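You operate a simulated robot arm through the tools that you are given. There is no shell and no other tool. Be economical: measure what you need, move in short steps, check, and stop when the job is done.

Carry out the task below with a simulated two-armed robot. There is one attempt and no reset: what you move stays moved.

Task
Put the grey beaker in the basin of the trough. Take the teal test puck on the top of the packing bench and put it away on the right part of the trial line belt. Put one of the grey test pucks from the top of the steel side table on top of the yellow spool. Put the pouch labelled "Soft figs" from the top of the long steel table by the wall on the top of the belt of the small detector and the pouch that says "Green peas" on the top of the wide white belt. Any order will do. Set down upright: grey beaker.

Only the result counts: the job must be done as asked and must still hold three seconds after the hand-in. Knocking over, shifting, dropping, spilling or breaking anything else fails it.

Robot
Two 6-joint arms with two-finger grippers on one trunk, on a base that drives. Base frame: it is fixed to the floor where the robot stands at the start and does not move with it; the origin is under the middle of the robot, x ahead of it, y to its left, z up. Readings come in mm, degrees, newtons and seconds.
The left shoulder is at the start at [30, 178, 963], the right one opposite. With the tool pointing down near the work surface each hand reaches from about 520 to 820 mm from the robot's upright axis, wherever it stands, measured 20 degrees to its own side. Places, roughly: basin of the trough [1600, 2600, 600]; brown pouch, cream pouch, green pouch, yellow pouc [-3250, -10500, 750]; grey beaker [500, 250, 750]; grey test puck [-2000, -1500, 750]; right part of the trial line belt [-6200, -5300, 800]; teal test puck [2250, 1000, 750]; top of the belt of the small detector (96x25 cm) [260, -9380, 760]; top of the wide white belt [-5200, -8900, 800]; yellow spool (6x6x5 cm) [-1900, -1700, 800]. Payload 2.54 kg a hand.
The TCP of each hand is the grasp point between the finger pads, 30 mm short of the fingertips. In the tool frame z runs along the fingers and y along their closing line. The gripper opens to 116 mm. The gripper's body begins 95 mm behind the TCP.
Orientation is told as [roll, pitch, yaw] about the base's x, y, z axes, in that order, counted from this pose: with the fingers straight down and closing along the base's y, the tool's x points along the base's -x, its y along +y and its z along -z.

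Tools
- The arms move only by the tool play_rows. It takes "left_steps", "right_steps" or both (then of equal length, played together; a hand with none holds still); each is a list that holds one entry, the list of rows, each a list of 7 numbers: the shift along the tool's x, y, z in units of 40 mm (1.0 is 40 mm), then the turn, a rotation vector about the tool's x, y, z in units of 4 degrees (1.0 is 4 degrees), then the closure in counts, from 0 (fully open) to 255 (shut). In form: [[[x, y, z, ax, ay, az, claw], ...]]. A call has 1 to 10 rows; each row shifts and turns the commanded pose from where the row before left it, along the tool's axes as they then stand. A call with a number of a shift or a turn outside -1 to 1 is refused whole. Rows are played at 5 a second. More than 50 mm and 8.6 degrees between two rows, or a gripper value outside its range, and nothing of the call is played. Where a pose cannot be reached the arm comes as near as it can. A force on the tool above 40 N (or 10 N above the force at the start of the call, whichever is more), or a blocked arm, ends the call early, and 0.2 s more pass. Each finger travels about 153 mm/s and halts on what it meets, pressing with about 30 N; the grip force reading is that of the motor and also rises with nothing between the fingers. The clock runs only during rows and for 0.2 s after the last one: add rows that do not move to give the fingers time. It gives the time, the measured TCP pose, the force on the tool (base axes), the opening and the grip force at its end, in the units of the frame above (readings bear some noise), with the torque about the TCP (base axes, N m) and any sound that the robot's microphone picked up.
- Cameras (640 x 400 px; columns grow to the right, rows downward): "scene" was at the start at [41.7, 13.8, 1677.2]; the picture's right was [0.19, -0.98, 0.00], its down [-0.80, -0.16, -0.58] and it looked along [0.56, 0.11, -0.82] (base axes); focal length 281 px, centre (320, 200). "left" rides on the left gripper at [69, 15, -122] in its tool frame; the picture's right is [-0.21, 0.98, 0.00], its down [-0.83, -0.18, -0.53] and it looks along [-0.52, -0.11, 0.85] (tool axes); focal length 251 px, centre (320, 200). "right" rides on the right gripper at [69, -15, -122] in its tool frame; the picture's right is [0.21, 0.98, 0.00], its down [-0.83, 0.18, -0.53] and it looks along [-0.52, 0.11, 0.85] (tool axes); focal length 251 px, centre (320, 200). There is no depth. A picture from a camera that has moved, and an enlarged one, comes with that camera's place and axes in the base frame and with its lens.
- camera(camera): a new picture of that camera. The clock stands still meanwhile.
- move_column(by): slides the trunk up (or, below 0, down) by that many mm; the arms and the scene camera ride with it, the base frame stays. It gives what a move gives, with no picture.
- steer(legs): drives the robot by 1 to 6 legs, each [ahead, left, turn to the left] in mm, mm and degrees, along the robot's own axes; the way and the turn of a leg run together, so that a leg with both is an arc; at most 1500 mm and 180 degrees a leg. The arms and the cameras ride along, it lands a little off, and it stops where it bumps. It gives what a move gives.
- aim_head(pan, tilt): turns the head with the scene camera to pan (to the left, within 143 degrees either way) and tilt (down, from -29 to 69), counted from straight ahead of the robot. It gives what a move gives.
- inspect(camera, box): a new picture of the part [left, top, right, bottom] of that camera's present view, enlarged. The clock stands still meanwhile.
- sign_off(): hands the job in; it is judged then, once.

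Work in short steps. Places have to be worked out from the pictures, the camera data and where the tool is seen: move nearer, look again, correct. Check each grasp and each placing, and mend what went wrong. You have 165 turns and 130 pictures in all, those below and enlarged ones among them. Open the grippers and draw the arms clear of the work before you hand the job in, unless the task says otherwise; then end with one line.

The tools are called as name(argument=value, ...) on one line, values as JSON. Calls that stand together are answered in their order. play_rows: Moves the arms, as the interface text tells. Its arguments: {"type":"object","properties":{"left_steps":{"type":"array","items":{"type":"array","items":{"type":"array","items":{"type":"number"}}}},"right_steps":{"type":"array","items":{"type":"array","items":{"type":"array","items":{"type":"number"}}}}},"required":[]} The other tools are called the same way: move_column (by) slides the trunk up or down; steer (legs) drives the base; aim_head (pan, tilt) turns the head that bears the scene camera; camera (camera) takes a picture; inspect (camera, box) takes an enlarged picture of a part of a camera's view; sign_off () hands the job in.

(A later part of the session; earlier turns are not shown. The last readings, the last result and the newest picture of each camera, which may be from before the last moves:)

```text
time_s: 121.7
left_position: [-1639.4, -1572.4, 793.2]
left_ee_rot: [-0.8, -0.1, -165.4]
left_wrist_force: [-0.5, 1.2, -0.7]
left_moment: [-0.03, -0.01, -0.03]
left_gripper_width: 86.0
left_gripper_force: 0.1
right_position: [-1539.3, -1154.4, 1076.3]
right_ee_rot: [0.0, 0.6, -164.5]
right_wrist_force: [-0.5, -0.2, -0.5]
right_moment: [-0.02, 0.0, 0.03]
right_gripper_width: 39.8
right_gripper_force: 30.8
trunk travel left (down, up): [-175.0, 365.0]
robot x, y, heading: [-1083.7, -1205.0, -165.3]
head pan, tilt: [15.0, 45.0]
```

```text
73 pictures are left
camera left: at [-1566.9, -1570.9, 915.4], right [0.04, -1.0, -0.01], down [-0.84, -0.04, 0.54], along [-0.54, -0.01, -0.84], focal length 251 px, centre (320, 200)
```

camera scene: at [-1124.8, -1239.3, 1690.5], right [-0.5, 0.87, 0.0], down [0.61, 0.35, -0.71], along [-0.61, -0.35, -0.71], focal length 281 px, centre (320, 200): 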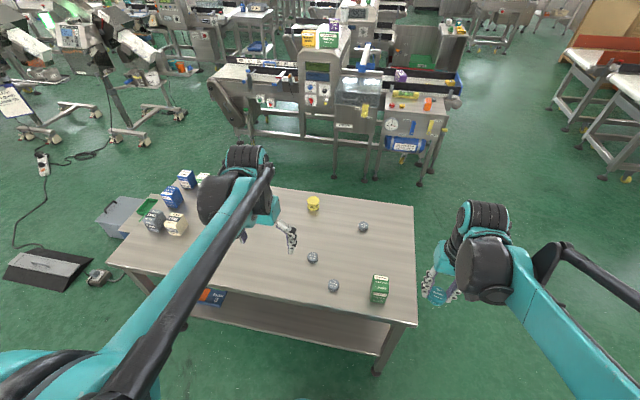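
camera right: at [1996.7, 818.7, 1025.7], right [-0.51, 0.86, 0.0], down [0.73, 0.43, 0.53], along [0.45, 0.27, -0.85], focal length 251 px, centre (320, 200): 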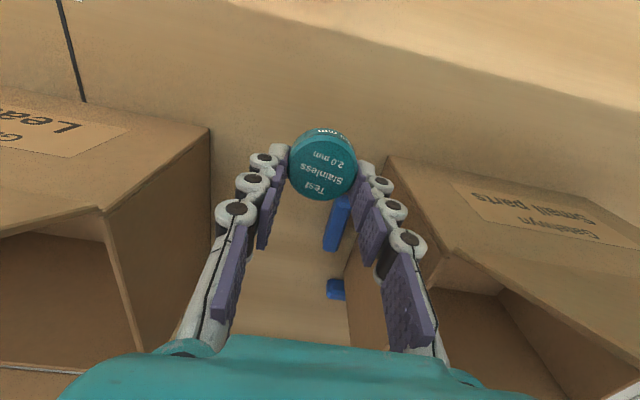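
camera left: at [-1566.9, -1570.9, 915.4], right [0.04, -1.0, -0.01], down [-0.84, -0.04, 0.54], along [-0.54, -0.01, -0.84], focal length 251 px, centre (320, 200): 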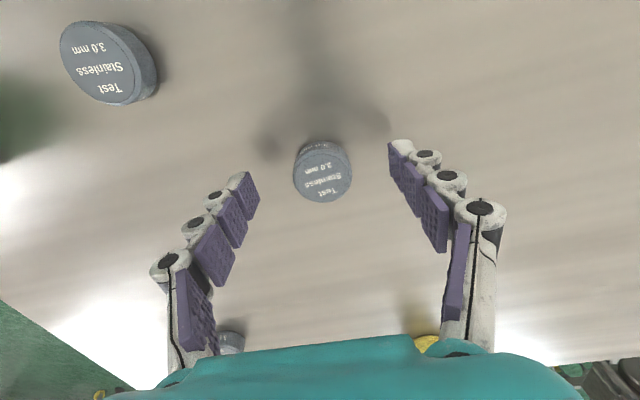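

The top works out at about z=758. I lower 16 mm more and close gradually.

play_rows(left_steps=[[[0, 0.03, 0.4, 0, 0, 0, 66], [0, 0, 0, 0, 0, 0, 100], [0, 0, 0, 0, 0, 0, 130], [0, 0, 0, 0, 0, 0, 150], [0, 0, 0, 0, 0, 0, 165], [0, 0, 0, 0, 0, 0, 200], [0, 0, 0, 0, 0, 0, 255], [0, 0, 0, 0, 0, 0, 255]]])

camera(camera="left")

```text
time_s: 123.5
left_position: [-1639.1, -1571.8, 776.9]
left_ee_rot: [-0.8, 0.0, -165.4]
left_wrist_force: [0.3, 0.0, 1.0]
left_moment: [-0.03, 0.01, -0.02]
left_gripper_width: 40.0
left_gripper_force: 29.9
right_position: [-1540.2, -1152.5, 1074.9]
right_ee_rot: [0.0, 0.5, -164.5]
right_wrist_force: [-0.4, -0.5, -0.4]
right_moment: [-0.02, 0.0, 0.0]
right_gripper_width: 39.8
right_gripper_force: 29.8
trunk travel left (down, up): [-175.0, 365.0]
robot x, y, heading: [-1082.5, -1204.7, -165.2]
head pan, tilt: [15.0, 45.0]
```

```text
72 pictures are left
camera left: at [-1566.8, -1572.0, 899.2], right [0.04, -1.0, -0.01], down [-0.84, -0.04, 0.54], along [-0.54, -0.01, -0.84], focal length 251 px, centre (320, 200)
```

left: 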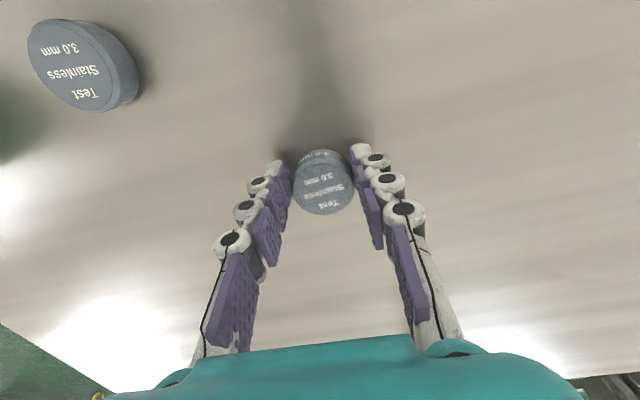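

The grip looks shallow since the puck's top sits lower than expected. I open slightly, go 7 mm lower, and regrip.

play_rows(left_steps=[[[0, 0, 0, 0, 0, 0, 140], [0, 0, 0, 0, 0, 0, 125], [0, 0, 0.18, 0, 0, 0, 125], [0, 0, 0, 0, 0, 0, 150], [0, 0, 0, 0, 0, 0, 170], [0, 0, 0, 0, 0, 0, 255], [0, 0, 0, 0, 0, 0, 255]]])

camera(camera="left")

```text
time_s: 125.1
left_position: [-1640.2, -1573.4, 769.5]
left_ee_rot: [-0.9, -0.1, -165.4]
left_wrist_force: [0.7, -5.6, 11.2]
left_moment: [-0.38, -0.05, -0.01]
left_gripper_width: 39.6
left_gripper_force: 29.5
right_position: [-1539.0, -1153.6, 1075.5]
right_ee_rot: [0.0, 0.5, -164.6]
right_wrist_force: [0.3, -0.5, 0.2]
right_moment: [0.01, 0.0, -0.02]
right_gripper_width: 39.7
right_gripper_force: 30.0
trunk travel left (down, up): [-175.0, 365.0]
robot x, y, heading: [-1083.5, -1207.4, -165.2]
head pan, tilt: [15.0, 45.0]
```

```text
71 pictures are left
camera left: at [-1567.5, -1572.7, 892.4], right [0.04, -1.0, -0.01], down [-0.84, -0.04, 0.54], along [-0.54, -0.01, -0.84], focal length 251 px, centre (320, 200)
```

left: 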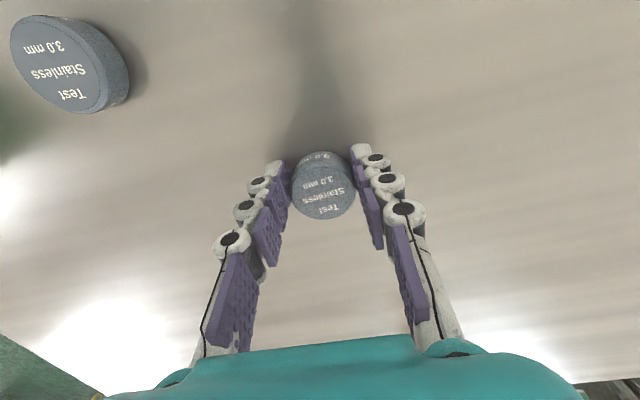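

Contact with the table and a firm 39.6 mm grip. I lift slowly.

play_rows(left_steps=[[[0, 0, -0.1, 0, 0, 0, 255], [0, 0, -0.3, 0, 0, 0, 255], [0, 0, -0.5, 0, 0, 0, 255], [0, 0, -0.7, 0, 0, 0, 255], [0, 0, -0.8, 0, 0, 0, 255], [0, 0, -0.8, 0, 0, 0, 255], [0, 0, 0, 0, 0, 0, 255]]])

steer(legs=[[105, 70, 0]])

camera(camera="left")

```text
time_s: 126.7
left_position: [-1640.0, -1572.5, 896.1]
left_ee_rot: [-0.7, 0.0, -165.4]
left_wrist_force: [0.8, 0.1, 0.2]
left_moment: [0.02, 0.0, -0.01]
left_gripper_width: 40.1
left_gripper_force: 29.9
right_position: [-1540.1, -1153.1, 1074.8]
right_ee_rot: [0.0, 0.6, -164.4]
right_wrist_force: [0.1, -0.3, -1.0]
right_moment: [0.02, -0.01, 0.0]
right_gripper_width: 39.8
right_gripper_force: 29.9
trunk travel left (down, up): [-175.0, 365.0]
robot x, y, heading: [-1083.4, -1207.3, -165.3]
head pan, tilt: [15.0, 45.0]
```

```text
time_s: 127.9
left_position: [-1720.6, -1670.8, 894.4]
left_ee_rot: [-0.9, 0.1, -165.3]
left_wrist_force: [0.0, -0.5, -1.0]
left_moment: [0.05, -0.02, 0.0]
left_gripper_width: 40.0
left_gripper_force: 29.9
right_position: [-1623.0, -1250.7, 1076.8]
right_ee_rot: [0.0, 0.7, -164.3]
right_wrist_force: [-0.4, -0.1, -1.4]
right_moment: [0.07, -0.05, 0.0]
right_gripper_width: 39.9
right_gripper_force: 30.1
trunk travel left (down, up): [-175.0, 365.0]
robot x, y, heading: [-1166.8, -1301.5, -165.5]
head pan, tilt: [15.0, 45.0]
```

```text
70 pictures are left
camera left: at [-1648.4, -1669.9, 1017.5], right [0.04, -1.0, -0.01], down [-0.84, -0.04, 0.54], along [-0.54, -0.01, -0.84], focal length 251 px, centre (320, 200)
```

left: 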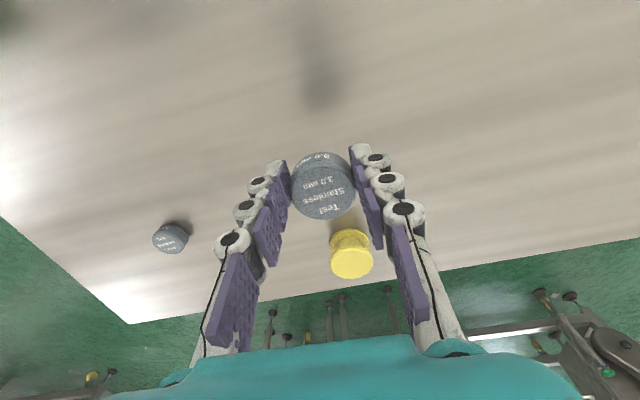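

The spool top is at about [-1875, -1709, 790]. I extend partway over it and look again.

play_rows(left_steps=[[[-0.5, 0, 0, 0, 0, 0, 255], [-0.8, 0, 0, 0, 0, 0, 255], [-0.8, 0, 0, 0, 0, 0, 255], [-0.6, 0, 0, 0, 0, 0, 255], [0, 0, 0, 0, 0, 0, 255]]])

camera(camera="left")

```text
time_s: 129.1
left_position: [-1825.9, -1698.3, 894.6]
left_ee_rot: [-0.8, -0.1, -165.3]
left_wrist_force: [0.0, 0.1, -0.3]
left_moment: [0.02, 0.02, 0.0]
left_gripper_width: 40.0
left_gripper_force: 30.1
right_position: [-1621.2, -1249.8, 1075.9]
right_ee_rot: [0.0, 0.6, -164.4]
right_wrist_force: [0.1, 0.1, -0.1]
right_moment: [0.0, 0.02, 0.03]
right_gripper_width: 39.9
right_gripper_force: 30.1
trunk travel left (down, up): [-175.0, 365.0]
robot x, y, heading: [-1164.0, -1299.7, -165.1]
head pan, tilt: [15.0, 45.0]
```

```text
69 pictures are left
camera left: at [-1752.6, -1697.3, 1016.2], right [0.04, -1.0, -0.01], down [-0.84, -0.04, 0.54], along [-0.54, -0.01, -0.84], focal length 251 px, centre (320, 200)
```

left: 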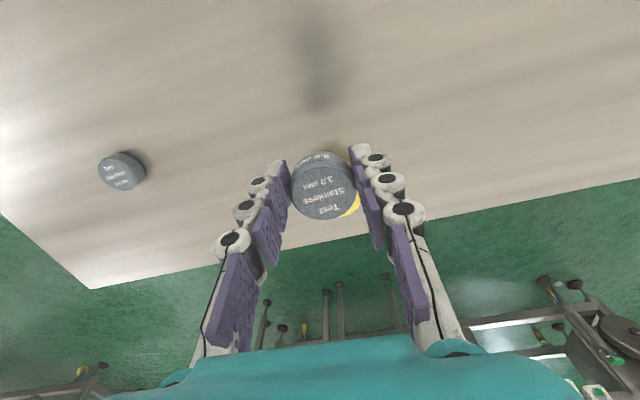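

The spool centre is at about [-1889, -1717, 787], near the reach limit. I edge the base forward 50 mm; the table's legs and shelf are inset.

steer(legs=[[50, 0, 0]])

camera(camera="scene")

inspect(camera="scene", box=[240, 100, 400, 230])

```text
time_s: 130.1
left_position: [-1874.7, -1710.0, 892.6]
left_ee_rot: [-0.9, 0.1, -165.3]
left_wrist_force: [-1.5, 0.1, -1.1]
left_moment: [0.04, -0.07, 0.03]
left_gripper_width: 40.1
left_gripper_force: 30.3
right_position: [-1672.9, -1262.2, 1075.7]
right_ee_rot: [0.0, 0.7, -164.5]
right_wrist_force: [-0.2, -0.3, -1.0]
right_moment: [0.02, -0.09, 0.02]
right_gripper_width: 40.0
right_gripper_force: 29.7
trunk travel left (down, up): [-175.0, 365.0]
robot x, y, heading: [-1214.7, -1310.7, -165.2]
head pan, tilt: [15.0, 45.0]
```

```text
68 pictures are left
camera scene: at [-1258.1, -1348.3, 1690.3], right [-0.5, 0.87, 0.0], down [0.61, 0.35, -0.71], along [-0.61, -0.35, -0.71], focal length 281 px, centre (320, 200)
```

scene: 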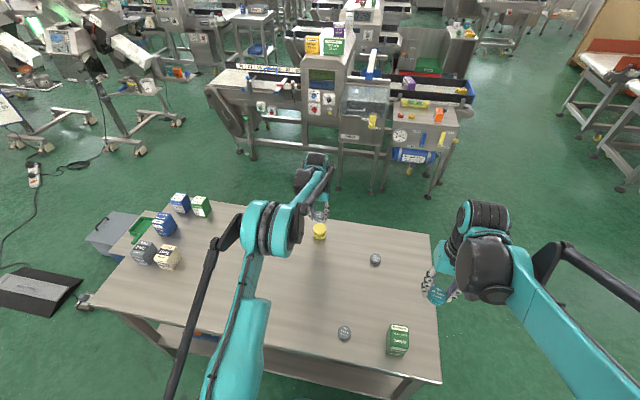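

```text
3.08 times, centred on (320, 165) of scene
camera zoom: at [-1258.1, -1348.3, 1690.3], right [-0.5, 0.87, 0.0], down [0.61, 0.35, -0.71], along [-0.61, -0.35, -0.71], focal length 864 px, centre (320, 308)
```

zoom: 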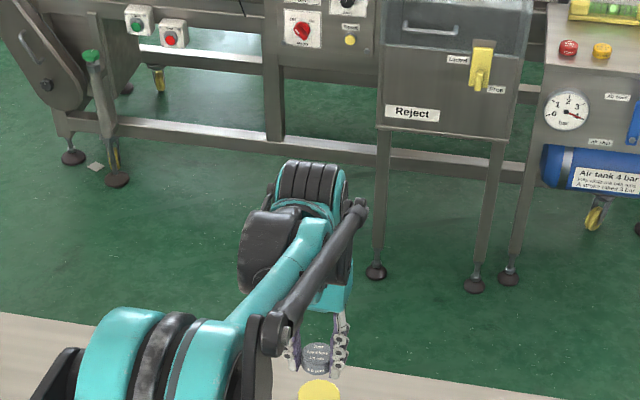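

The puck is nearly above the spool per both cameras. I nudge 5 mm ahead and lower to just above it for a check.

play_rows(left_steps=[[[-0.13, 0, 0.3, 0, 0, 0, 255], [0, 0, 0.6, 0, 0, 0, 255], [0, 0, 0.5, 0, 0, 0, 255], [0, 0, 0.15, 0, 0, 0, 255], [0, 0, 0, 0, 0, 0, 255]]])

inspect(camera="scene", box=[270, 190, 370, 260])

camera(camera="left")

```text
time_s: 131.3
left_position: [-1880.6, -1709.3, 831.0]
left_ee_rot: [-0.8, 0.1, -165.3]
left_wrist_force: [-0.1, 0.7, -0.6]
left_moment: [-0.01, 0.01, 0.0]
left_gripper_width: 39.8
left_gripper_force: 30.2
right_position: [-1671.1, -1262.3, 1074.5]
right_ee_rot: [0.1, 0.6, -164.5]
right_wrist_force: [0.0, -0.3, -0.2]
right_moment: [-0.01, 0.0, -0.02]
right_gripper_width: 39.6
right_gripper_force: 30.1
trunk travel left (down, up): [-175.0, 365.0]
robot x, y, heading: [-1216.0, -1311.5, -165.0]
head pan, tilt: [15.0, 45.0]
```

```text
5.71 times, centred on (320, 225) of scene
camera zoom: at [-1255.1, -1347.5, 1690.5], right [-0.5, 0.87, 0.0], down [0.61, 0.35, -0.71], along [-0.61, -0.35, -0.71], focal length 1604 px, centre (320, 57)
```

zoom: 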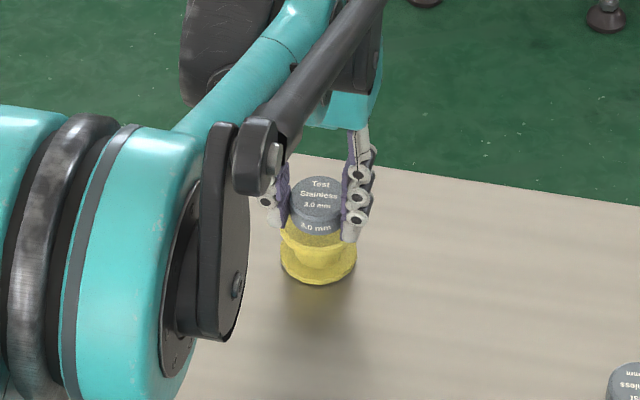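

```text
65 pictures are left
camera left: at [-1807.4, -1709.6, 953.2], right [0.04, -1.0, -0.01], down [-0.84, -0.04, 0.54], along [-0.54, -0.01, -0.84], focal length 251 px, centre (320, 200)
```

left: 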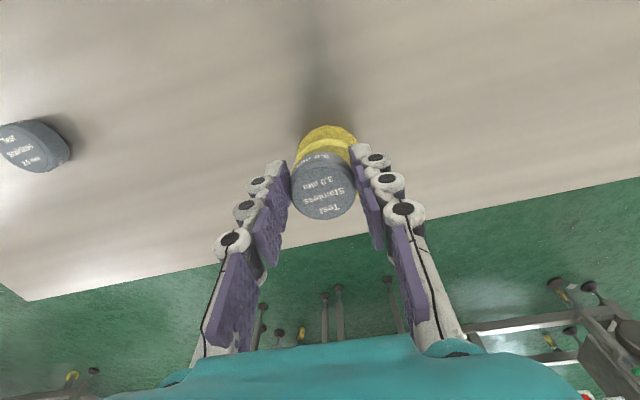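

Laterally centred; ahead it needs about 6 mm more. I correct and creep down until contact.

play_rows(left_steps=[[[-0.16, 0, 0, 0, 0, 0, 255], [0, 0, 0.1, 0, 0, 0, 255], [0, 0, 0.08, 0, 0, 0, 255], [0, 0, 0.08, 0, 0, 0, 255], [0, 0, 0, 0, 0, 0, 255]]])

inspect(camera="scene", box=[270, 190, 370, 260])

```text
time_s: 132.5
left_position: [-1885.8, -1710.3, 821.1]
left_ee_rot: [-0.8, 0.0, -165.3]
left_wrist_force: [0.3, 0.0, -1.1]
left_moment: [-0.02, -0.02, 0.0]
left_gripper_width: 39.8
left_gripper_force: 30.2
right_position: [-1671.0, -1261.7, 1076.1]
right_ee_rot: [0.0, 0.6, -164.5]
right_wrist_force: [0.1, -0.2, -0.5]
right_moment: [-0.01, 0.04, 0.02]
right_gripper_width: 40.0
right_gripper_force: 29.9
trunk travel left (down, up): [-175.0, 365.0]
robot x, y, heading: [-1209.9, -1319.0, -165.1]
head pan, tilt: [15.0, 45.0]
```

```text
5.71 times, centred on (320, 225) of scene
camera zoom: at [-1255.1, -1347.5, 1690.5], right [-0.5, 0.87, 0.0], down [0.61, 0.35, -0.71], along [-0.61, -0.35, -0.71], focal length 1604 px, centre (320, 57)
```

zoom: 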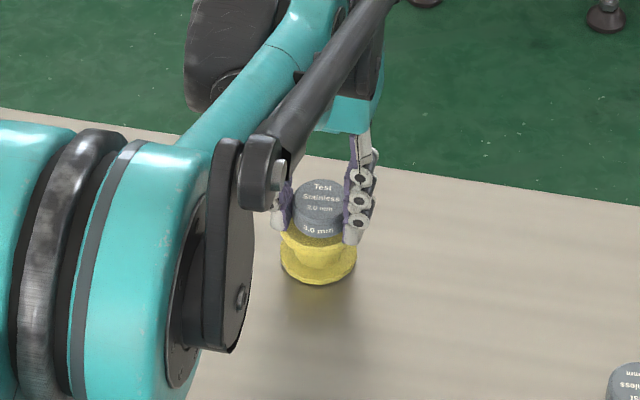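

Well placed; I keep creeping down to contact.

play_rows(left_steps=[[[0, 0, 0.07, 0, 0, 0, 255], [0, 0, 0.07, 0, 0, 0, 255], [0, 0, 0, 0, 0, 0, 255]]])

inspect(camera="scene", box=[270, 190, 370, 260])

```text
time_s: 133.3
left_position: [-1886.5, -1709.6, 815.5]
left_ee_rot: [-0.8, 0.0, -165.4]
left_wrist_force: [-0.3, -0.4, -0.2]
left_moment: [0.01, 0.02, 0.0]
left_gripper_width: 39.9
left_gripper_force: 30.6
right_position: [-1670.7, -1262.4, 1076.1]
right_ee_rot: [0.0, 0.7, -164.4]
right_wrist_force: [0.8, 0.5, -0.3]
right_moment: [-0.03, 0.04, 0.03]
right_gripper_width: 39.8
right_gripper_force: 30.1
trunk travel left (down, up): [-175.0, 365.0]
robot x, y, heading: [-1218.4, -1313.5, -164.9]
head pan, tilt: [15.0, 45.0]
```

```text
5.71 times, centred on (320, 225) of scene
camera zoom: at [-1255.1, -1347.6, 1690.5], right [-0.5, 0.87, 0.0], down [0.61, 0.35, -0.71], along [-0.61, -0.35, -0.71], focal length 1604 px, centre (320, 57)
```

zoom: 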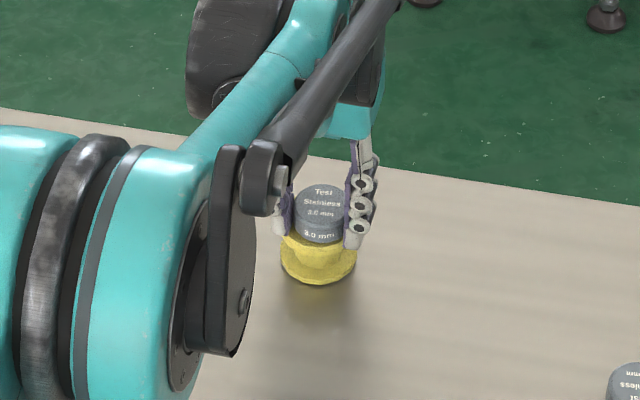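

No contact yet at 815. I check the fore-aft alignment with the left wrist camera before continuing.

inspect(camera="left", box=[240, 100, 400, 230])

```text
3.08 times, centred on (320, 165) of left
camera zoom: at [-1813.1, -1710.3, 937.9], right [0.04, -1.0, -0.01], down [-0.84, -0.04, 0.54], along [-0.54, -0.01, -0.84], focal length 774 px, centre (320, 308)
```

zoom: 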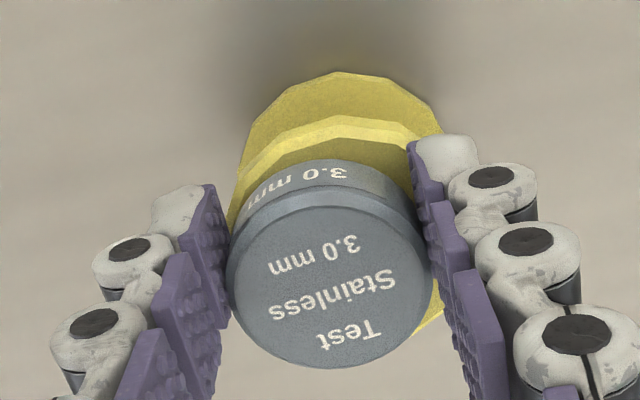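

The puck is well centred over the spool's top flange. I continue down in small steps.

play_rows(left_steps=[[[0, 0, 0.07, 0, 0, 0, 255], [0, 0, 0.07, 0, 0, 0, 255], [0, 0, 0, 0, 0, 0, 255]]])

```text
time_s: 134.1
left_position: [-1884.9, -1710.0, 813.0]
left_ee_rot: [-0.8, -0.3, -165.3]
left_wrist_force: [-6.9, -6.1, 40.5]
left_moment: [-0.61, 0.45, -0.08]
left_gripper_width: 39.9
left_gripper_force: 29.7
right_position: [-1668.8, -1261.0, 1076.1]
right_ee_rot: [0.0, 0.3, -164.6]
right_wrist_force: [-0.1, -0.8, -0.3]
right_moment: [0.02, 0.05, -0.03]
right_gripper_width: 39.8
right_gripper_force: 30.3
trunk travel left (down, up): [-175.0, 365.0]
robot x, y, heading: [-1214.0, -1313.2, -165.0]
head pan, tilt: [15.0, 45.0]
```

Contact at about 813. I ease up 2 mm, open gently, and look.

play_rows(left_steps=[[[0, 0, -0.06, 0, 0, 0, 255], [0, 0, 0, 0, 0, 0, 160], [0, 0, 0, 0, 0, 0, 140], [0, 0, 0, 0, 0, 0, 120], [0, 0, 0, 0, 0, 0, 100], [0, 0, 0, 0, 0, 0, 100]]])

inspect(camera="left", box=[240, 100, 400, 230])

```text
time_s: 135.5
left_position: [-1886.6, -1711.1, 813.0]
left_ee_rot: [-0.8, 0.0, -165.3]
left_wrist_force: [-0.2, -1.0, -0.4]
left_moment: [0.0, 0.01, -0.02]
left_gripper_width: 70.4
left_gripper_force: 0.2
right_position: [-1670.1, -1262.0, 1075.8]
right_ee_rot: [0.0, 0.6, -164.5]
right_wrist_force: [-0.2, -0.3, -0.3]
right_moment: [-0.01, 0.02, -0.01]
right_gripper_width: 39.9
right_gripper_force: 30.1
trunk travel left (down, up): [-175.0, 365.0]
robot x, y, heading: [-1214.2, -1316.0, -165.3]
head pan, tilt: [15.0, 45.0]
```

```text
3.08 times, centred on (320, 165) of left
camera zoom: at [-1813.0, -1710.7, 934.9], right [0.04, -1.0, -0.01], down [-0.84, -0.04, 0.54], along [-0.54, -0.01, -0.84], focal length 774 px, centre (320, 308)
```

zoom: 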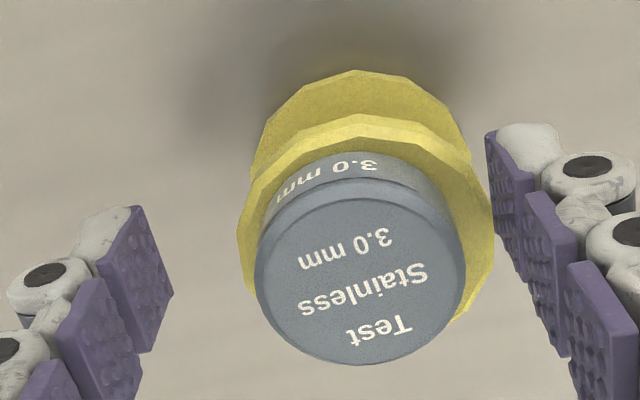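

The puck sits squarely on the spool. I raise the hand clear, back away, lift the trunk for an overview, and look toward the trial line.

play_rows(left_steps=[[[0, 0, -0.4, 0, 0, 0, 100], [0, 0, -0.8, 0, 0, 0, 100], [0, 0, -1, 0, 0, 0, 100], [0, 0, -1, 0, 0, 0, 100], [0, 0, -1, 0, 0, 0, 100], [0.5, 0, -1, 0, 0, 0, 100], [1, 0, -0.5, 0, 0, 0, 0], [1, 0, 0, 0, 0, 0, 0], [1, 0, 0, 0, 0, 0, 0], [1, 0, 0, 0, 0, 0, 0]]])

steer(legs=[[-450, 0, 0]])

move_column(by=360)

aim_head(pan=20, tilt=18)

camera(camera="scene")

inspect(camera="scene", box=[200, 60, 480, 230])

```text
time_s: 137.7
left_position: [-1710.1, -1669.0, 1039.4]
left_ee_rot: [-0.8, -0.1, -165.2]
left_wrist_force: [-0.4, -0.1, 0.4]
left_moment: [-0.01, 0.01, 0.0]
left_gripper_width: 115.9
left_gripper_force: 0.0
right_position: [-1670.2, -1261.7, 1077.8]
right_ee_rot: [0.0, 0.6, -164.4]
right_wrist_force: [0.0, 0.1, -0.7]
right_moment: [0.01, 0.05, 0.02]
right_gripper_width: 40.1
right_gripper_force: 30.6
trunk travel left (down, up): [-175.0, 365.0]
robot x, y, heading: [-1212.9, -1316.9, -165.0]
head pan, tilt: [15.0, 45.0]
```

```text
time_s: 140.4
left_position: [-1272.2, -1554.7, 1038.4]
left_ee_rot: [-0.8, -0.2, -165.0]
left_wrist_force: [0.2, 0.2, -0.2]
left_moment: [0.03, 0.04, 0.01]
left_gripper_width: 115.9
left_gripper_force: 0.1
right_position: [-1234.3, -1146.9, 1076.0]
right_ee_rot: [-0.1, 0.5, -164.1]
right_wrist_force: [0.7, -0.2, -0.2]
right_moment: [-0.02, 0.05, -0.01]
right_gripper_width: 39.9
right_gripper_force: 29.5
trunk travel left (down, up): [-175.0, 365.0]
robot x, y, heading: [-779.6, -1196.9, -164.7]
head pan, tilt: [15.0, 45.0]
```

```text
time_s: 143.9
left_position: [-1273.5, -1554.1, 1399.6]
left_ee_rot: [-0.7, 0.0, -165.0]
left_wrist_force: [1.1, 0.1, -0.4]
left_moment: [0.02, -0.01, -0.01]
left_gripper_width: 116.1
left_gripper_force: 0.0
right_position: [-1234.9, -1148.4, 1435.9]
right_ee_rot: [0.0, 0.6, -164.1]
right_wrist_force: [0.9, 0.3, -1.1]
right_moment: [0.01, 0.01, 0.0]
right_gripper_width: 39.8
right_gripper_force: 30.1
trunk travel left (down, up): [-535.0, 5.0]
robot x, y, heading: [-778.2, -1196.9, -164.7]
head pan, tilt: [15.0, 45.0]
```

```text
time_s: 144.8
left_position: [-1273.2, -1555.5, 1397.9]
left_ee_rot: [-0.9, 0.0, -165.0]
left_wrist_force: [0.5, 0.3, 0.0]
left_moment: [-0.01, 0.0, 0.01]
left_gripper_width: 115.9
left_gripper_force: 0.1
right_position: [-1235.8, -1147.2, 1435.9]
right_ee_rot: [-0.1, 0.6, -164.0]
right_wrist_force: [0.8, -0.2, -0.5]
right_moment: [0.03, -0.03, 0.0]
right_gripper_width: 40.0
right_gripper_force: 29.8
trunk travel left (down, up): [-535.0, 5.0]
robot x, y, heading: [-776.2, -1196.9, -164.8]
head pan, tilt: [20.0, 18.0]
```

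```text
60 pictures are left
camera scene: at [-825.6, -1243.7, 2092.3], right [-0.58, 0.82, 0.0], down [0.25, 0.18, -0.95], along [-0.78, -0.55, -0.31], focal length 281 px, centre (320, 200)
```

scene: 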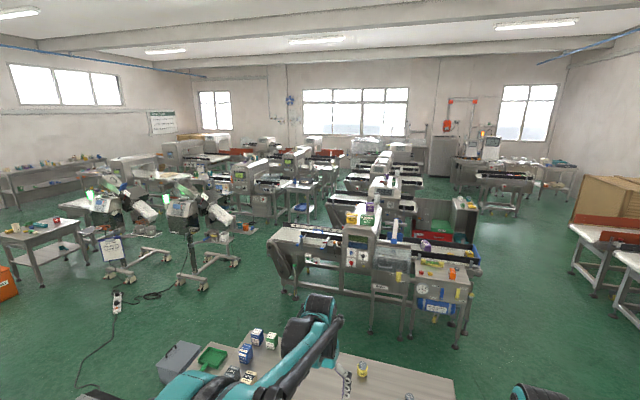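

```text
2.29 times, centred on (340, 145) of scene
camera zoom: at [-825.6, -1243.7, 2092.3], right [-0.58, 0.82, 0.0], down [0.25, 0.18, -0.95], along [-0.78, -0.55, -0.31], focal length 641 px, centre (274, 326)
```

zoom: 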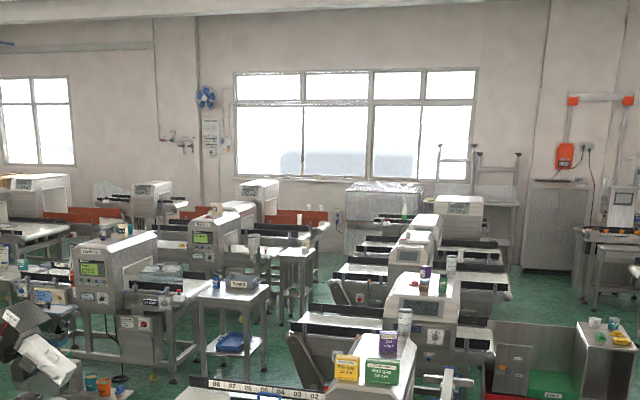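

I worked out room-aligned coordinates: the trial line lies beyond two columns of machines. I'll go around the right end of the side table into the aisle behind it, then turn along that aisle and look.

steer(legs=[[0, -900, 2.8], [1500, 0, 0], [330, 0, 0], [0, 0, 90]])

aim_head(pan=0, tilt=22)

camera(camera="scene")

```text
time_s: 162.3
left_position: [-2404.0, -1409.7, 1400.4]
left_ee_rot: [-0.8, 0.1, -70.7]
left_wrist_force: [-0.9, 0.4, -0.2]
left_moment: [-0.01, -0.01, -0.04]
left_gripper_width: 116.1
left_gripper_force: 0.1
right_position: [-2812.8, -1401.6, 1435.4]
right_ee_rot: [0.0, 0.6, -69.8]
right_wrist_force: [-0.3, -0.1, -1.5]
right_moment: [0.03, 0.0, -0.01]
right_gripper_width: 39.8
right_gripper_force: 29.8
trunk travel left (down, up): [-535.0, 5.0]
robot x, y, heading: [-2799.8, -942.9, -70.5]
head pan, tilt: [20.0, 18.0]
```

```text
time_s: 163.2
left_position: [-2403.8, -1409.2, 1399.4]
left_ee_rot: [-0.9, 0.0, -70.7]
left_wrist_force: [-0.9, -1.6, -0.4]
left_moment: [0.01, -0.03, -0.01]
left_gripper_width: 116.1
left_gripper_force: 0.1
right_position: [-2813.2, -1401.7, 1435.0]
right_ee_rot: [0.0, 0.6, -69.8]
right_wrist_force: [0.1, 0.3, -0.1]
right_moment: [0.01, 0.01, 0.04]
right_gripper_width: 39.5
right_gripper_force: 29.6
trunk travel left (down, up): [-535.0, 5.0]
robot x, y, heading: [-2797.4, -945.3, -70.4]
head pan, tilt: [0.0, 22.0]
```

```text
58 pictures are left
camera scene: at [-2775.9, -1002.0, 2085.9], right [-0.94, -0.33, 0.0], down [-0.13, 0.35, -0.93], along [0.31, -0.87, -0.37], focal length 281 px, centre (320, 200)
```

scene: 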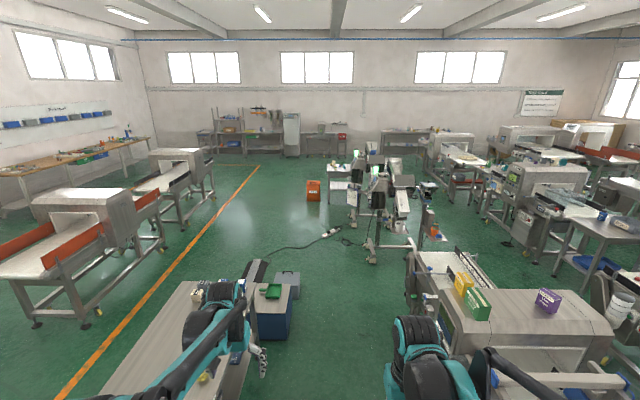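

The aisle is passable. I strafe 100 mm to centre in it, advance about 2.1 m along it, and look to the right toward the trial line.

steer(legs=[[0, -100, -1.5], [1400, 0, 0], [700, 0, 0]])

aim_head(pan=-60, tilt=20)

camera(camera="scene")

```text
time_s: 174.2
left_position: [-1811.8, -3401.6, 1399.7]
left_ee_rot: [-0.8, -0.2, -69.6]
left_wrist_force: [-0.1, 0.3, 0.9]
left_moment: [0.01, 0.02, 0.0]
left_gripper_width: 115.9
left_gripper_force: 0.0
right_position: [-2223.0, -3399.1, 1436.0]
right_ee_rot: [0.1, 0.6, -68.9]
right_wrist_force: [0.1, 0.9, 0.2]
right_moment: [-0.02, -0.02, 0.01]
right_gripper_width: 39.6
right_gripper_force: 30.0
trunk travel left (down, up): [-535.0, 5.0]
robot x, y, heading: [-2217.0, -2940.6, -69.6]
head pan, tilt: [0.0, 22.0]
```

```text
time_s: 175.5
left_position: [-1813.7, -3402.3, 1398.7]
left_ee_rot: [-0.8, 0.0, -69.7]
left_wrist_force: [0.2, -0.2, -0.2]
left_moment: [0.04, -0.01, -0.03]
left_gripper_width: 116.1
left_gripper_force: 0.0
right_position: [-2221.2, -3401.7, 1435.2]
right_ee_rot: [0.1, 0.6, -68.9]
right_wrist_force: [-1.0, -0.3, 0.5]
right_moment: [0.0, 0.02, -0.03]
right_gripper_width: 39.9
right_gripper_force: 29.8
trunk travel left (down, up): [-535.0, 5.0]
robot x, y, heading: [-2215.9, -2943.1, -69.6]
head pan, tilt: [-60.0, 20.0]
```

```text
57 pictures are left
camera scene: at [-2283.2, -2986.5, 2089.1], right [-0.77, 0.64, 0.0], down [0.22, 0.26, -0.94], along [-0.6, -0.72, -0.34], focal length 281 px, centre (320, 200)
```

scene: 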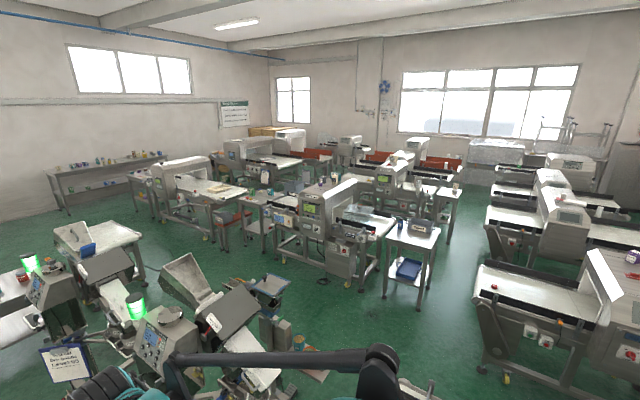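

The trial line belt should be near image (417,184). I zoom to identify it and the way to it.

inspect(camera="scene", box=[330, 130, 530, 255])

inspect(camera="scene", box=[360, 200, 600, 350])

```text
3.20 times, centred on (430, 192) of scene
camera zoom: at [-2283.2, -2986.5, 2089.1], right [-0.77, 0.64, 0.0], down [0.22, 0.26, -0.94], along [-0.6, -0.72, -0.34], focal length 898 px, centre (-32, 224)
```

zoom: 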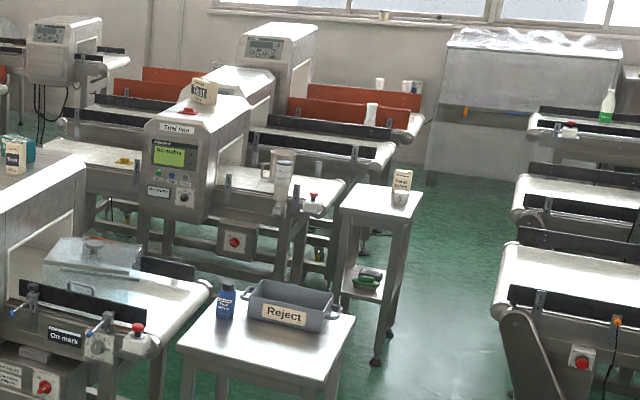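

```text
2.67 times, centred on (480, 275) of scene
camera zoom: at [-2283.2, -2986.5, 2089.1], right [-0.77, 0.64, 0.0], down [0.22, 0.26, -0.94], along [-0.6, -0.72, -0.34], focal length 748 px, centre (-107, 0)
```

zoom: 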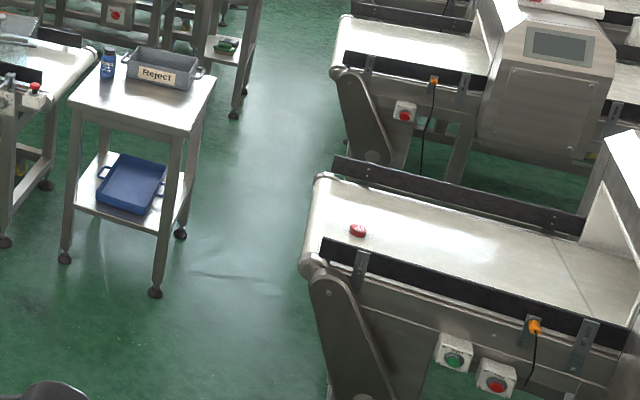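

The label "Trial line" confirms the machine. The way there is a pinch between tables and belts, so I measure my own base's footprint by looking straight down to the side.

aim_head(pan=-90, tilt=69)

camera(camera="scene")

aim_head(pan=0, tilt=69)

camera(camera="scene")

```text
time_s: 176.7
left_position: [-1812.9, -3402.9, 1399.1]
left_ee_rot: [-0.8, 0.0, -69.7]
left_wrist_force: [0.3, 0.8, -0.5]
left_moment: [0.02, -0.05, 0.0]
left_gripper_width: 116.1
left_gripper_force: 0.0
right_position: [-2220.2, -3400.4, 1435.1]
right_ee_rot: [0.0, 0.6, -68.8]
right_wrist_force: [-0.2, 0.6, 0.2]
right_moment: [0.0, -0.01, 0.0]
right_gripper_width: 39.9
right_gripper_force: 29.7
trunk travel left (down, up): [-535.0, 5.0]
robot x, y, heading: [-2214.1, -2943.7, -69.6]
head pan, tilt: [-90.0, 68.8]
```

```text
54 pictures are left
camera scene: at [-2276.5, -2933.9, 2021.7], right [-0.35, 0.94, 0.0], down [0.87, 0.33, -0.36], along [-0.34, -0.13, -0.93], focal length 281 px, centre (320, 200)
```

scene: 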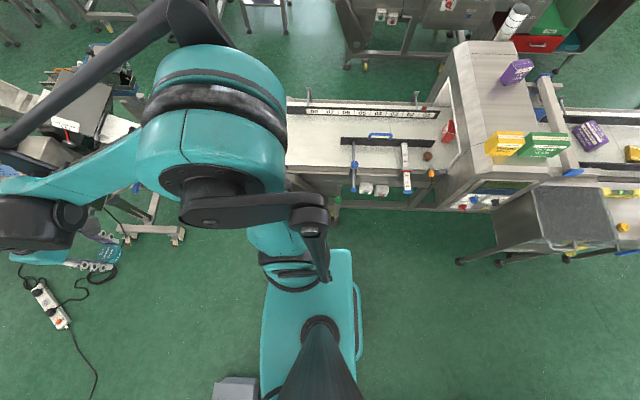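

```text
time_s: 178.3
left_position: [-1812.8, -3401.1, 1398.6]
left_ee_rot: [-0.7, 0.0, -69.7]
left_wrist_force: [0.0, 0.5, -0.4]
left_moment: [0.0, -0.02, 0.01]
left_gripper_width: 116.0
left_gripper_force: 0.0
right_position: [-2221.8, -3400.7, 1436.0]
right_ee_rot: [-0.1, 0.5, -68.9]
right_wrist_force: [-0.1, -0.5, -0.5]
right_moment: [-0.01, 0.02, 0.01]
right_gripper_width: 39.7
right_gripper_force: 29.9
trunk travel left (down, up): [-535.0, 5.0]
robot x, y, heading: [-2213.3, -2942.0, -69.7]
head pan, tilt: [0.0, 68.8]
```

```text
53 pictures are left
camera scene: at [-2204.6, -2966.6, 2021.6], right [-0.94, -0.35, 0.0], down [-0.33, 0.87, -0.36], along [0.13, -0.34, -0.93], focal length 281 px, centre (320, 200)
```

scene: 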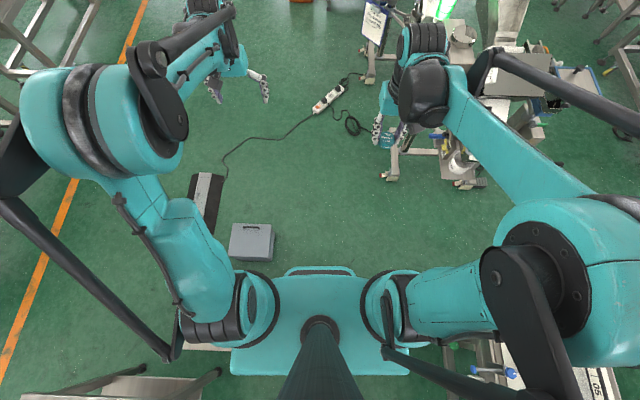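

My base is about 700 mm wide but only about 420 mm deep, so travelling sideways fits the pinch. I retract the left hand, move into the open spot, and turn 180° so my hands point away from the instrument carts.

play_rows(left_steps=[[[1, 0, 0, 0, 0, 0, 0], [1, 0, 0, 0, 0, 0, 0], [1, 0, 0, 0, 0, 0, 0], [0, 0, 0, 0, 0, 0, 0]]])

steer(legs=[[0, -100, -2.3], [620, 0, 0], [0, -60, 0], [0, 0, 180]])

aim_head(pan=60, tilt=35)

camera(camera="scene")

```text
time_s: 179.3
left_position: [-1854.3, -3289.7, 1398.8]
left_ee_rot: [-0.9, -0.1, -69.6]
left_wrist_force: [-0.1, -0.1, 0.2]
left_moment: [0.03, -0.01, 0.01]
left_gripper_width: 116.0
left_gripper_force: 0.0
right_position: [-2221.6, -3402.2, 1434.3]
right_ee_rot: [-0.1, 0.6, -68.9]
right_wrist_force: [0.1, 0.1, -0.6]
right_moment: [-0.01, 0.01, 0.03]
right_gripper_width: 39.8
right_gripper_force: 29.8
trunk travel left (down, up): [-535.0, 5.0]
robot x, y, heading: [-2215.6, -2943.5, -69.5]
head pan, tilt: [0.0, 68.8]
```

```text
time_s: 191.6
left_position: [-2507.9, -3240.0, 1398.8]
left_ee_rot: [-0.8, -0.1, 108.1]
left_wrist_force: [-0.3, -0.7, 0.3]
left_moment: [0.01, -0.02, -0.03]
left_gripper_width: 115.8
left_gripper_force: 0.1
right_position: [-2137.1, -3141.5, 1435.3]
right_ee_rot: [0.0, 0.5, 108.9]
right_wrist_force: [0.5, -0.4, -1.5]
right_moment: [-0.04, -0.01, 0.01]
right_gripper_width: 40.2
right_gripper_force: 29.9
trunk travel left (down, up): [-535.0, 5.0]
robot x, y, heading: [-2157.8, -3600.5, 108.7]
head pan, tilt: [0.0, 68.8]
```

```text
time_s: 192.8
left_position: [-2507.7, -3238.5, 1399.0]
left_ee_rot: [-0.9, 0.0, 108.2]
left_wrist_force: [-0.5, 0.2, -0.2]
left_moment: [-0.03, 0.03, 0.03]
left_gripper_width: 116.0
left_gripper_force: 0.1
right_position: [-2136.7, -3140.6, 1436.9]
right_ee_rot: [0.0, 0.7, 109.0]
right_wrist_force: [0.1, -0.5, -0.8]
right_moment: [0.03, 0.01, -0.02]
right_gripper_width: 39.9
right_gripper_force: 30.6
trunk travel left (down, up): [-535.0, 5.0]
robot x, y, heading: [-2159.4, -3599.3, 108.3]
head pan, tilt: [60.0, 35.0]
```

```text
52 pictures are left
camera scene: at [-2236.8, -3610.4, 2065.3], right [0.2, 0.98, 0.0], down [0.56, -0.12, -0.82], along [-0.8, 0.17, -0.57], focal length 281 px, centre (320, 200)
```

scene: 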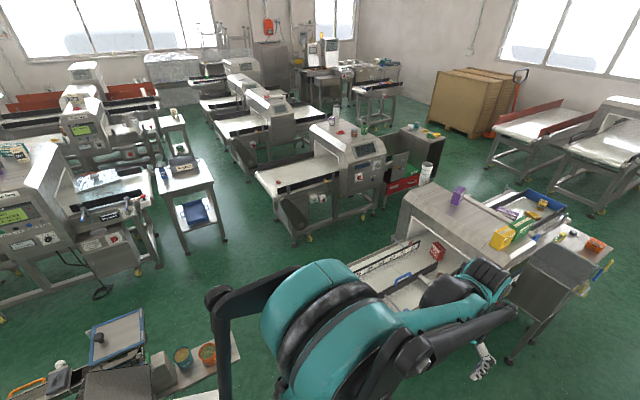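

I have a clear view of the pinch. I go left sideways past the front line and carts at w≈2540, then shift to the pinch centreline at w≈2305 and verify the pose there.

steer(legs=[[217, 0, -0.4], [0, 1500, 0]])

aim_head(pan=90, tilt=45)

camera(camera="scene")

```text
time_s: 201.6
left_position: [-4000.9, -3480.7, 1399.9]
left_ee_rot: [-0.9, 0.0, 107.0]
left_wrist_force: [0.7, 0.2, 1.1]
left_moment: [0.01, -0.04, -0.04]
left_gripper_width: 115.8
left_gripper_force: 0.1
right_position: [-3628.5, -3390.8, 1436.7]
right_ee_rot: [0.0, 0.6, 107.8]
right_wrist_force: [0.5, 1.1, -0.7]
right_moment: [-0.01, 0.06, 0.0]
right_gripper_width: 39.5
right_gripper_force: 30.3
trunk travel left (down, up): [-535.0, 5.0]
robot x, y, heading: [-3664.9, -3847.2, 107.3]
head pan, tilt: [60.0, 35.0]
```

```text
time_s: 202.5
left_position: [-4001.4, -3480.1, 1399.5]
left_ee_rot: [-0.8, 0.0, 107.1]
left_wrist_force: [-0.2, 0.3, 0.6]
left_moment: [-0.04, -0.01, -0.01]
left_gripper_width: 115.9
left_gripper_force: 0.1
right_position: [-3629.7, -3390.7, 1435.6]
right_ee_rot: [0.0, 0.7, 107.8]
right_wrist_force: [-0.6, 0.6, -1.5]
right_moment: [0.0, 0.0, -0.02]
right_gripper_width: 39.9
right_gripper_force: 30.2
trunk travel left (down, up): [-535.0, 5.0]
robot x, y, heading: [-3661.6, -3847.3, 107.5]
head pan, tilt: [90.0, 45.0]
```

```text
51 pictures are left
camera scene: at [-3731.2, -3901.4, 2050.5], right [-0.29, 0.96, 0.0], down [0.68, 0.21, -0.71], along [-0.68, -0.21, -0.71], focal length 281 px, centre (320, 200)
```

scene: 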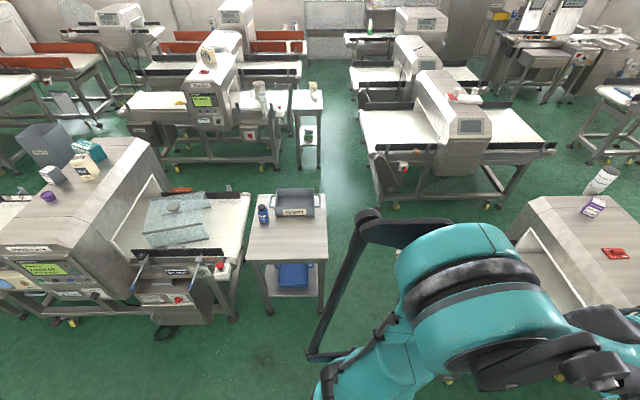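

I'm at u=4673, w=2527 as intended. I shift onto the pinch centreline and check before squeezing by the "Reject" table.

steer(legs=[[217, 440, 0.6]])

aim_head(pan=90, tilt=66)

camera(camera="scene")

```text
time_s: 205.4
left_position: [-4502.0, -3426.0, 1399.3]
left_ee_rot: [-0.8, -0.1, 108.4]
left_wrist_force: [-0.6, 0.2, -0.2]
left_moment: [0.01, -0.01, 0.0]
left_gripper_width: 116.3
left_gripper_force: 0.1
right_position: [-4131.8, -3325.3, 1435.3]
right_ee_rot: [0.1, 0.6, 109.3]
right_wrist_force: [0.5, -0.3, 0.3]
right_moment: [0.0, -0.03, -0.01]
right_gripper_width: 39.8
right_gripper_force: 30.3
trunk travel left (down, up): [-535.0, 5.0]
robot x, y, heading: [-4158.2, -3787.0, 108.8]
head pan, tilt: [90.0, 45.0]
```

```text
time_s: 206.3
left_position: [-4503.5, -3424.2, 1400.5]
left_ee_rot: [-0.9, 0.0, 108.4]
left_wrist_force: [0.5, -0.2, 0.5]
left_moment: [0.0, -0.03, 0.03]
left_gripper_width: 115.9
left_gripper_force: 0.1
right_position: [-4132.2, -3325.9, 1436.0]
right_ee_rot: [0.1, 0.6, 109.4]
right_wrist_force: [-0.5, -0.2, -0.3]
right_moment: [0.01, -0.02, -0.03]
right_gripper_width: 39.8
right_gripper_force: 30.1
trunk travel left (down, up): [-535.0, 5.0]
robot x, y, heading: [-4156.7, -3783.0, 108.8]
head pan, tilt: [90.0, 66.0]
```

```text
50 pictures are left
camera scene: at [-4201.3, -3832.1, 2024.4], right [-0.32, 0.95, 0.0], down [0.87, 0.29, -0.41], along [-0.39, -0.13, -0.91], focal length 281 px, centre (320, 200)
```

scene: 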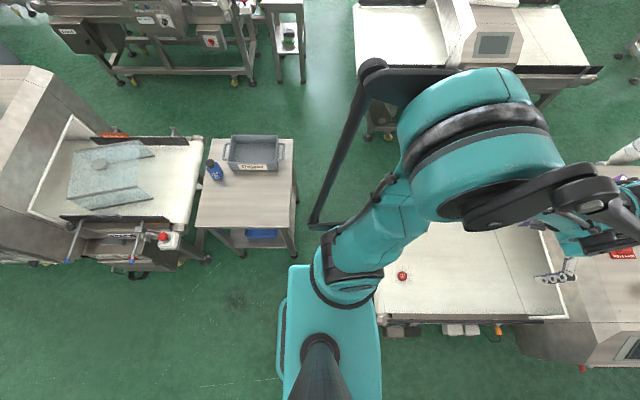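

Reassessing: the low base is about 560 mm square, which is too tight beside the Reject table's legs. I'll take the safer detour: back out, round the right end of the lines, and enter between the second and third right-hand lines.

steer(legs=[[-225, -460, -0.8], [0, -1500, 0], [0, -60, 0], [1500, 0, 0]])

```text
time_s: 223.9
left_position: [-3016.6, -1629.7, 1399.4]
left_ee_rot: [-0.7, -0.2, 111.4]
left_wrist_force: [-0.8, -0.3, -0.1]
left_moment: [0.02, -0.02, -0.01]
left_gripper_width: 116.1
left_gripper_force: 0.0
right_position: [-2652.1, -1510.2, 1436.3]
right_ee_rot: [0.0, 0.6, 112.2]
right_wrist_force: [0.4, 0.2, 0.4]
right_moment: [0.03, -0.01, 0.0]
right_gripper_width: 39.7
right_gripper_force: 30.3
trunk travel left (down, up): [-535.0, 5.0]
robot x, y, heading: [-2651.9, -1973.0, 111.7]
head pan, tilt: [90.0, 66.0]
```

Heading drifted 3.7°, so I correct it, finish the aisle, and strafe along the right corridor.

steer(legs=[[0, 0, -3.7], [1530, 0, 0], [0, 1400, 0]])

aim_head(pan=100, tilt=30)

camera(camera="scene")

```text
refused: 1530 is not a number from -1500 to 1500
```

```text
time_s: 224.9
left_position: [-3016.6, -1629.1, 1400.0]
left_ee_rot: [-0.8, -0.1, 111.3]
left_wrist_force: [0.0, 0.4, -0.5]
left_moment: [-0.03, 0.01, -0.01]
left_gripper_width: 115.8
left_gripper_force: 0.0
right_position: [-2651.6, -1510.9, 1436.1]
right_ee_rot: [0.1, 0.7, 112.2]
right_wrist_force: [1.4, -0.4, -1.2]
right_moment: [0.0, 0.0, 0.01]
right_gripper_width: 39.7
right_gripper_force: 30.2
trunk travel left (down, up): [-535.0, 5.0]
robot x, y, heading: [-2650.6, -1968.6, 111.5]
head pan, tilt: [100.0, 30.0]
```

```text
49 pictures are left
camera scene: at [-2715.6, -2045.6, 2073.0], right [-0.52, 0.85, 0.0], down [0.43, 0.26, -0.87], along [-0.74, -0.45, -0.5], focal length 281 px, centre (320, 200)
```

scene: 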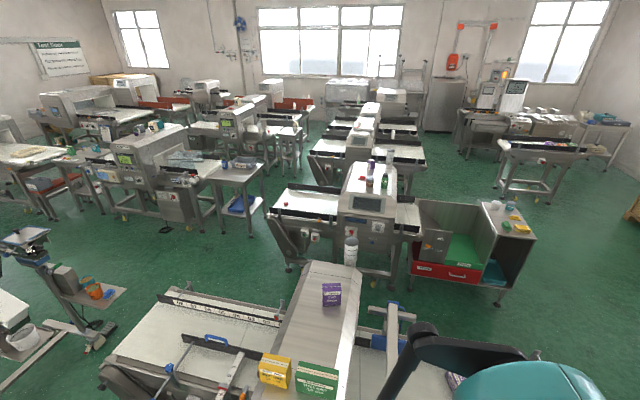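

Now with legal leg lengths; the row between second and third lines looks about 1 m wide here.

steer(legs=[[0, 0, -3.5], [1500, 0, 0], [150, 0, 0], [0, 1000, 0]])

aim_head(pan=110, tilt=35)

camera(camera="scene")

```text
time_s: 238.9
left_position: [-4513.6, -341.0, 1399.4]
left_ee_rot: [-0.8, 0.0, 109.2]
left_wrist_force: [-0.4, 0.2, -0.3]
left_moment: [-0.02, 0.01, 0.0]
left_gripper_width: 116.2
left_gripper_force: 0.0
right_position: [-4143.9, -235.5, 1435.9]
right_ee_rot: [0.0, 0.5, 110.2]
right_wrist_force: [0.5, 0.2, 0.1]
right_moment: [0.01, 0.0, 0.03]
right_gripper_width: 39.7
right_gripper_force: 29.6
trunk travel left (down, up): [-535.0, 5.0]
robot x, y, heading: [-4164.3, -695.9, 109.7]
head pan, tilt: [100.0, 30.0]
```

```text
time_s: 239.6
left_position: [-4513.9, -340.2, 1399.2]
left_ee_rot: [-0.9, -0.1, 109.2]
left_wrist_force: [-0.2, 0.4, 0.1]
left_moment: [-0.01, 0.0, 0.01]
left_gripper_width: 116.0
left_gripper_force: 0.1
right_position: [-4145.7, -234.9, 1436.8]
right_ee_rot: [0.0, 0.6, 110.1]
right_wrist_force: [-0.5, -0.9, -0.6]
right_moment: [-0.01, 0.0, 0.0]
right_gripper_width: 39.6
right_gripper_force: 30.2
trunk travel left (down, up): [-535.0, 5.0]
robot x, y, heading: [-4159.7, -695.5, 109.0]
head pan, tilt: [110.0, 35.0]
```

```text
48 pictures are left
camera scene: at [-4218.2, -779.4, 2065.3], right [-0.64, 0.77, 0.0], down [0.44, 0.36, -0.82], along [-0.63, -0.52, -0.57], focal length 281 px, centre (320, 200)
```

scene: 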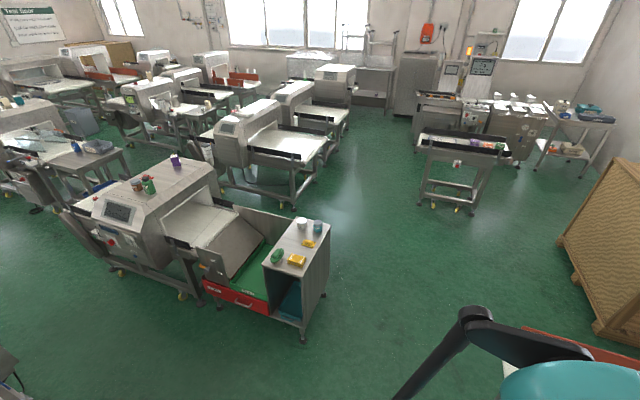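

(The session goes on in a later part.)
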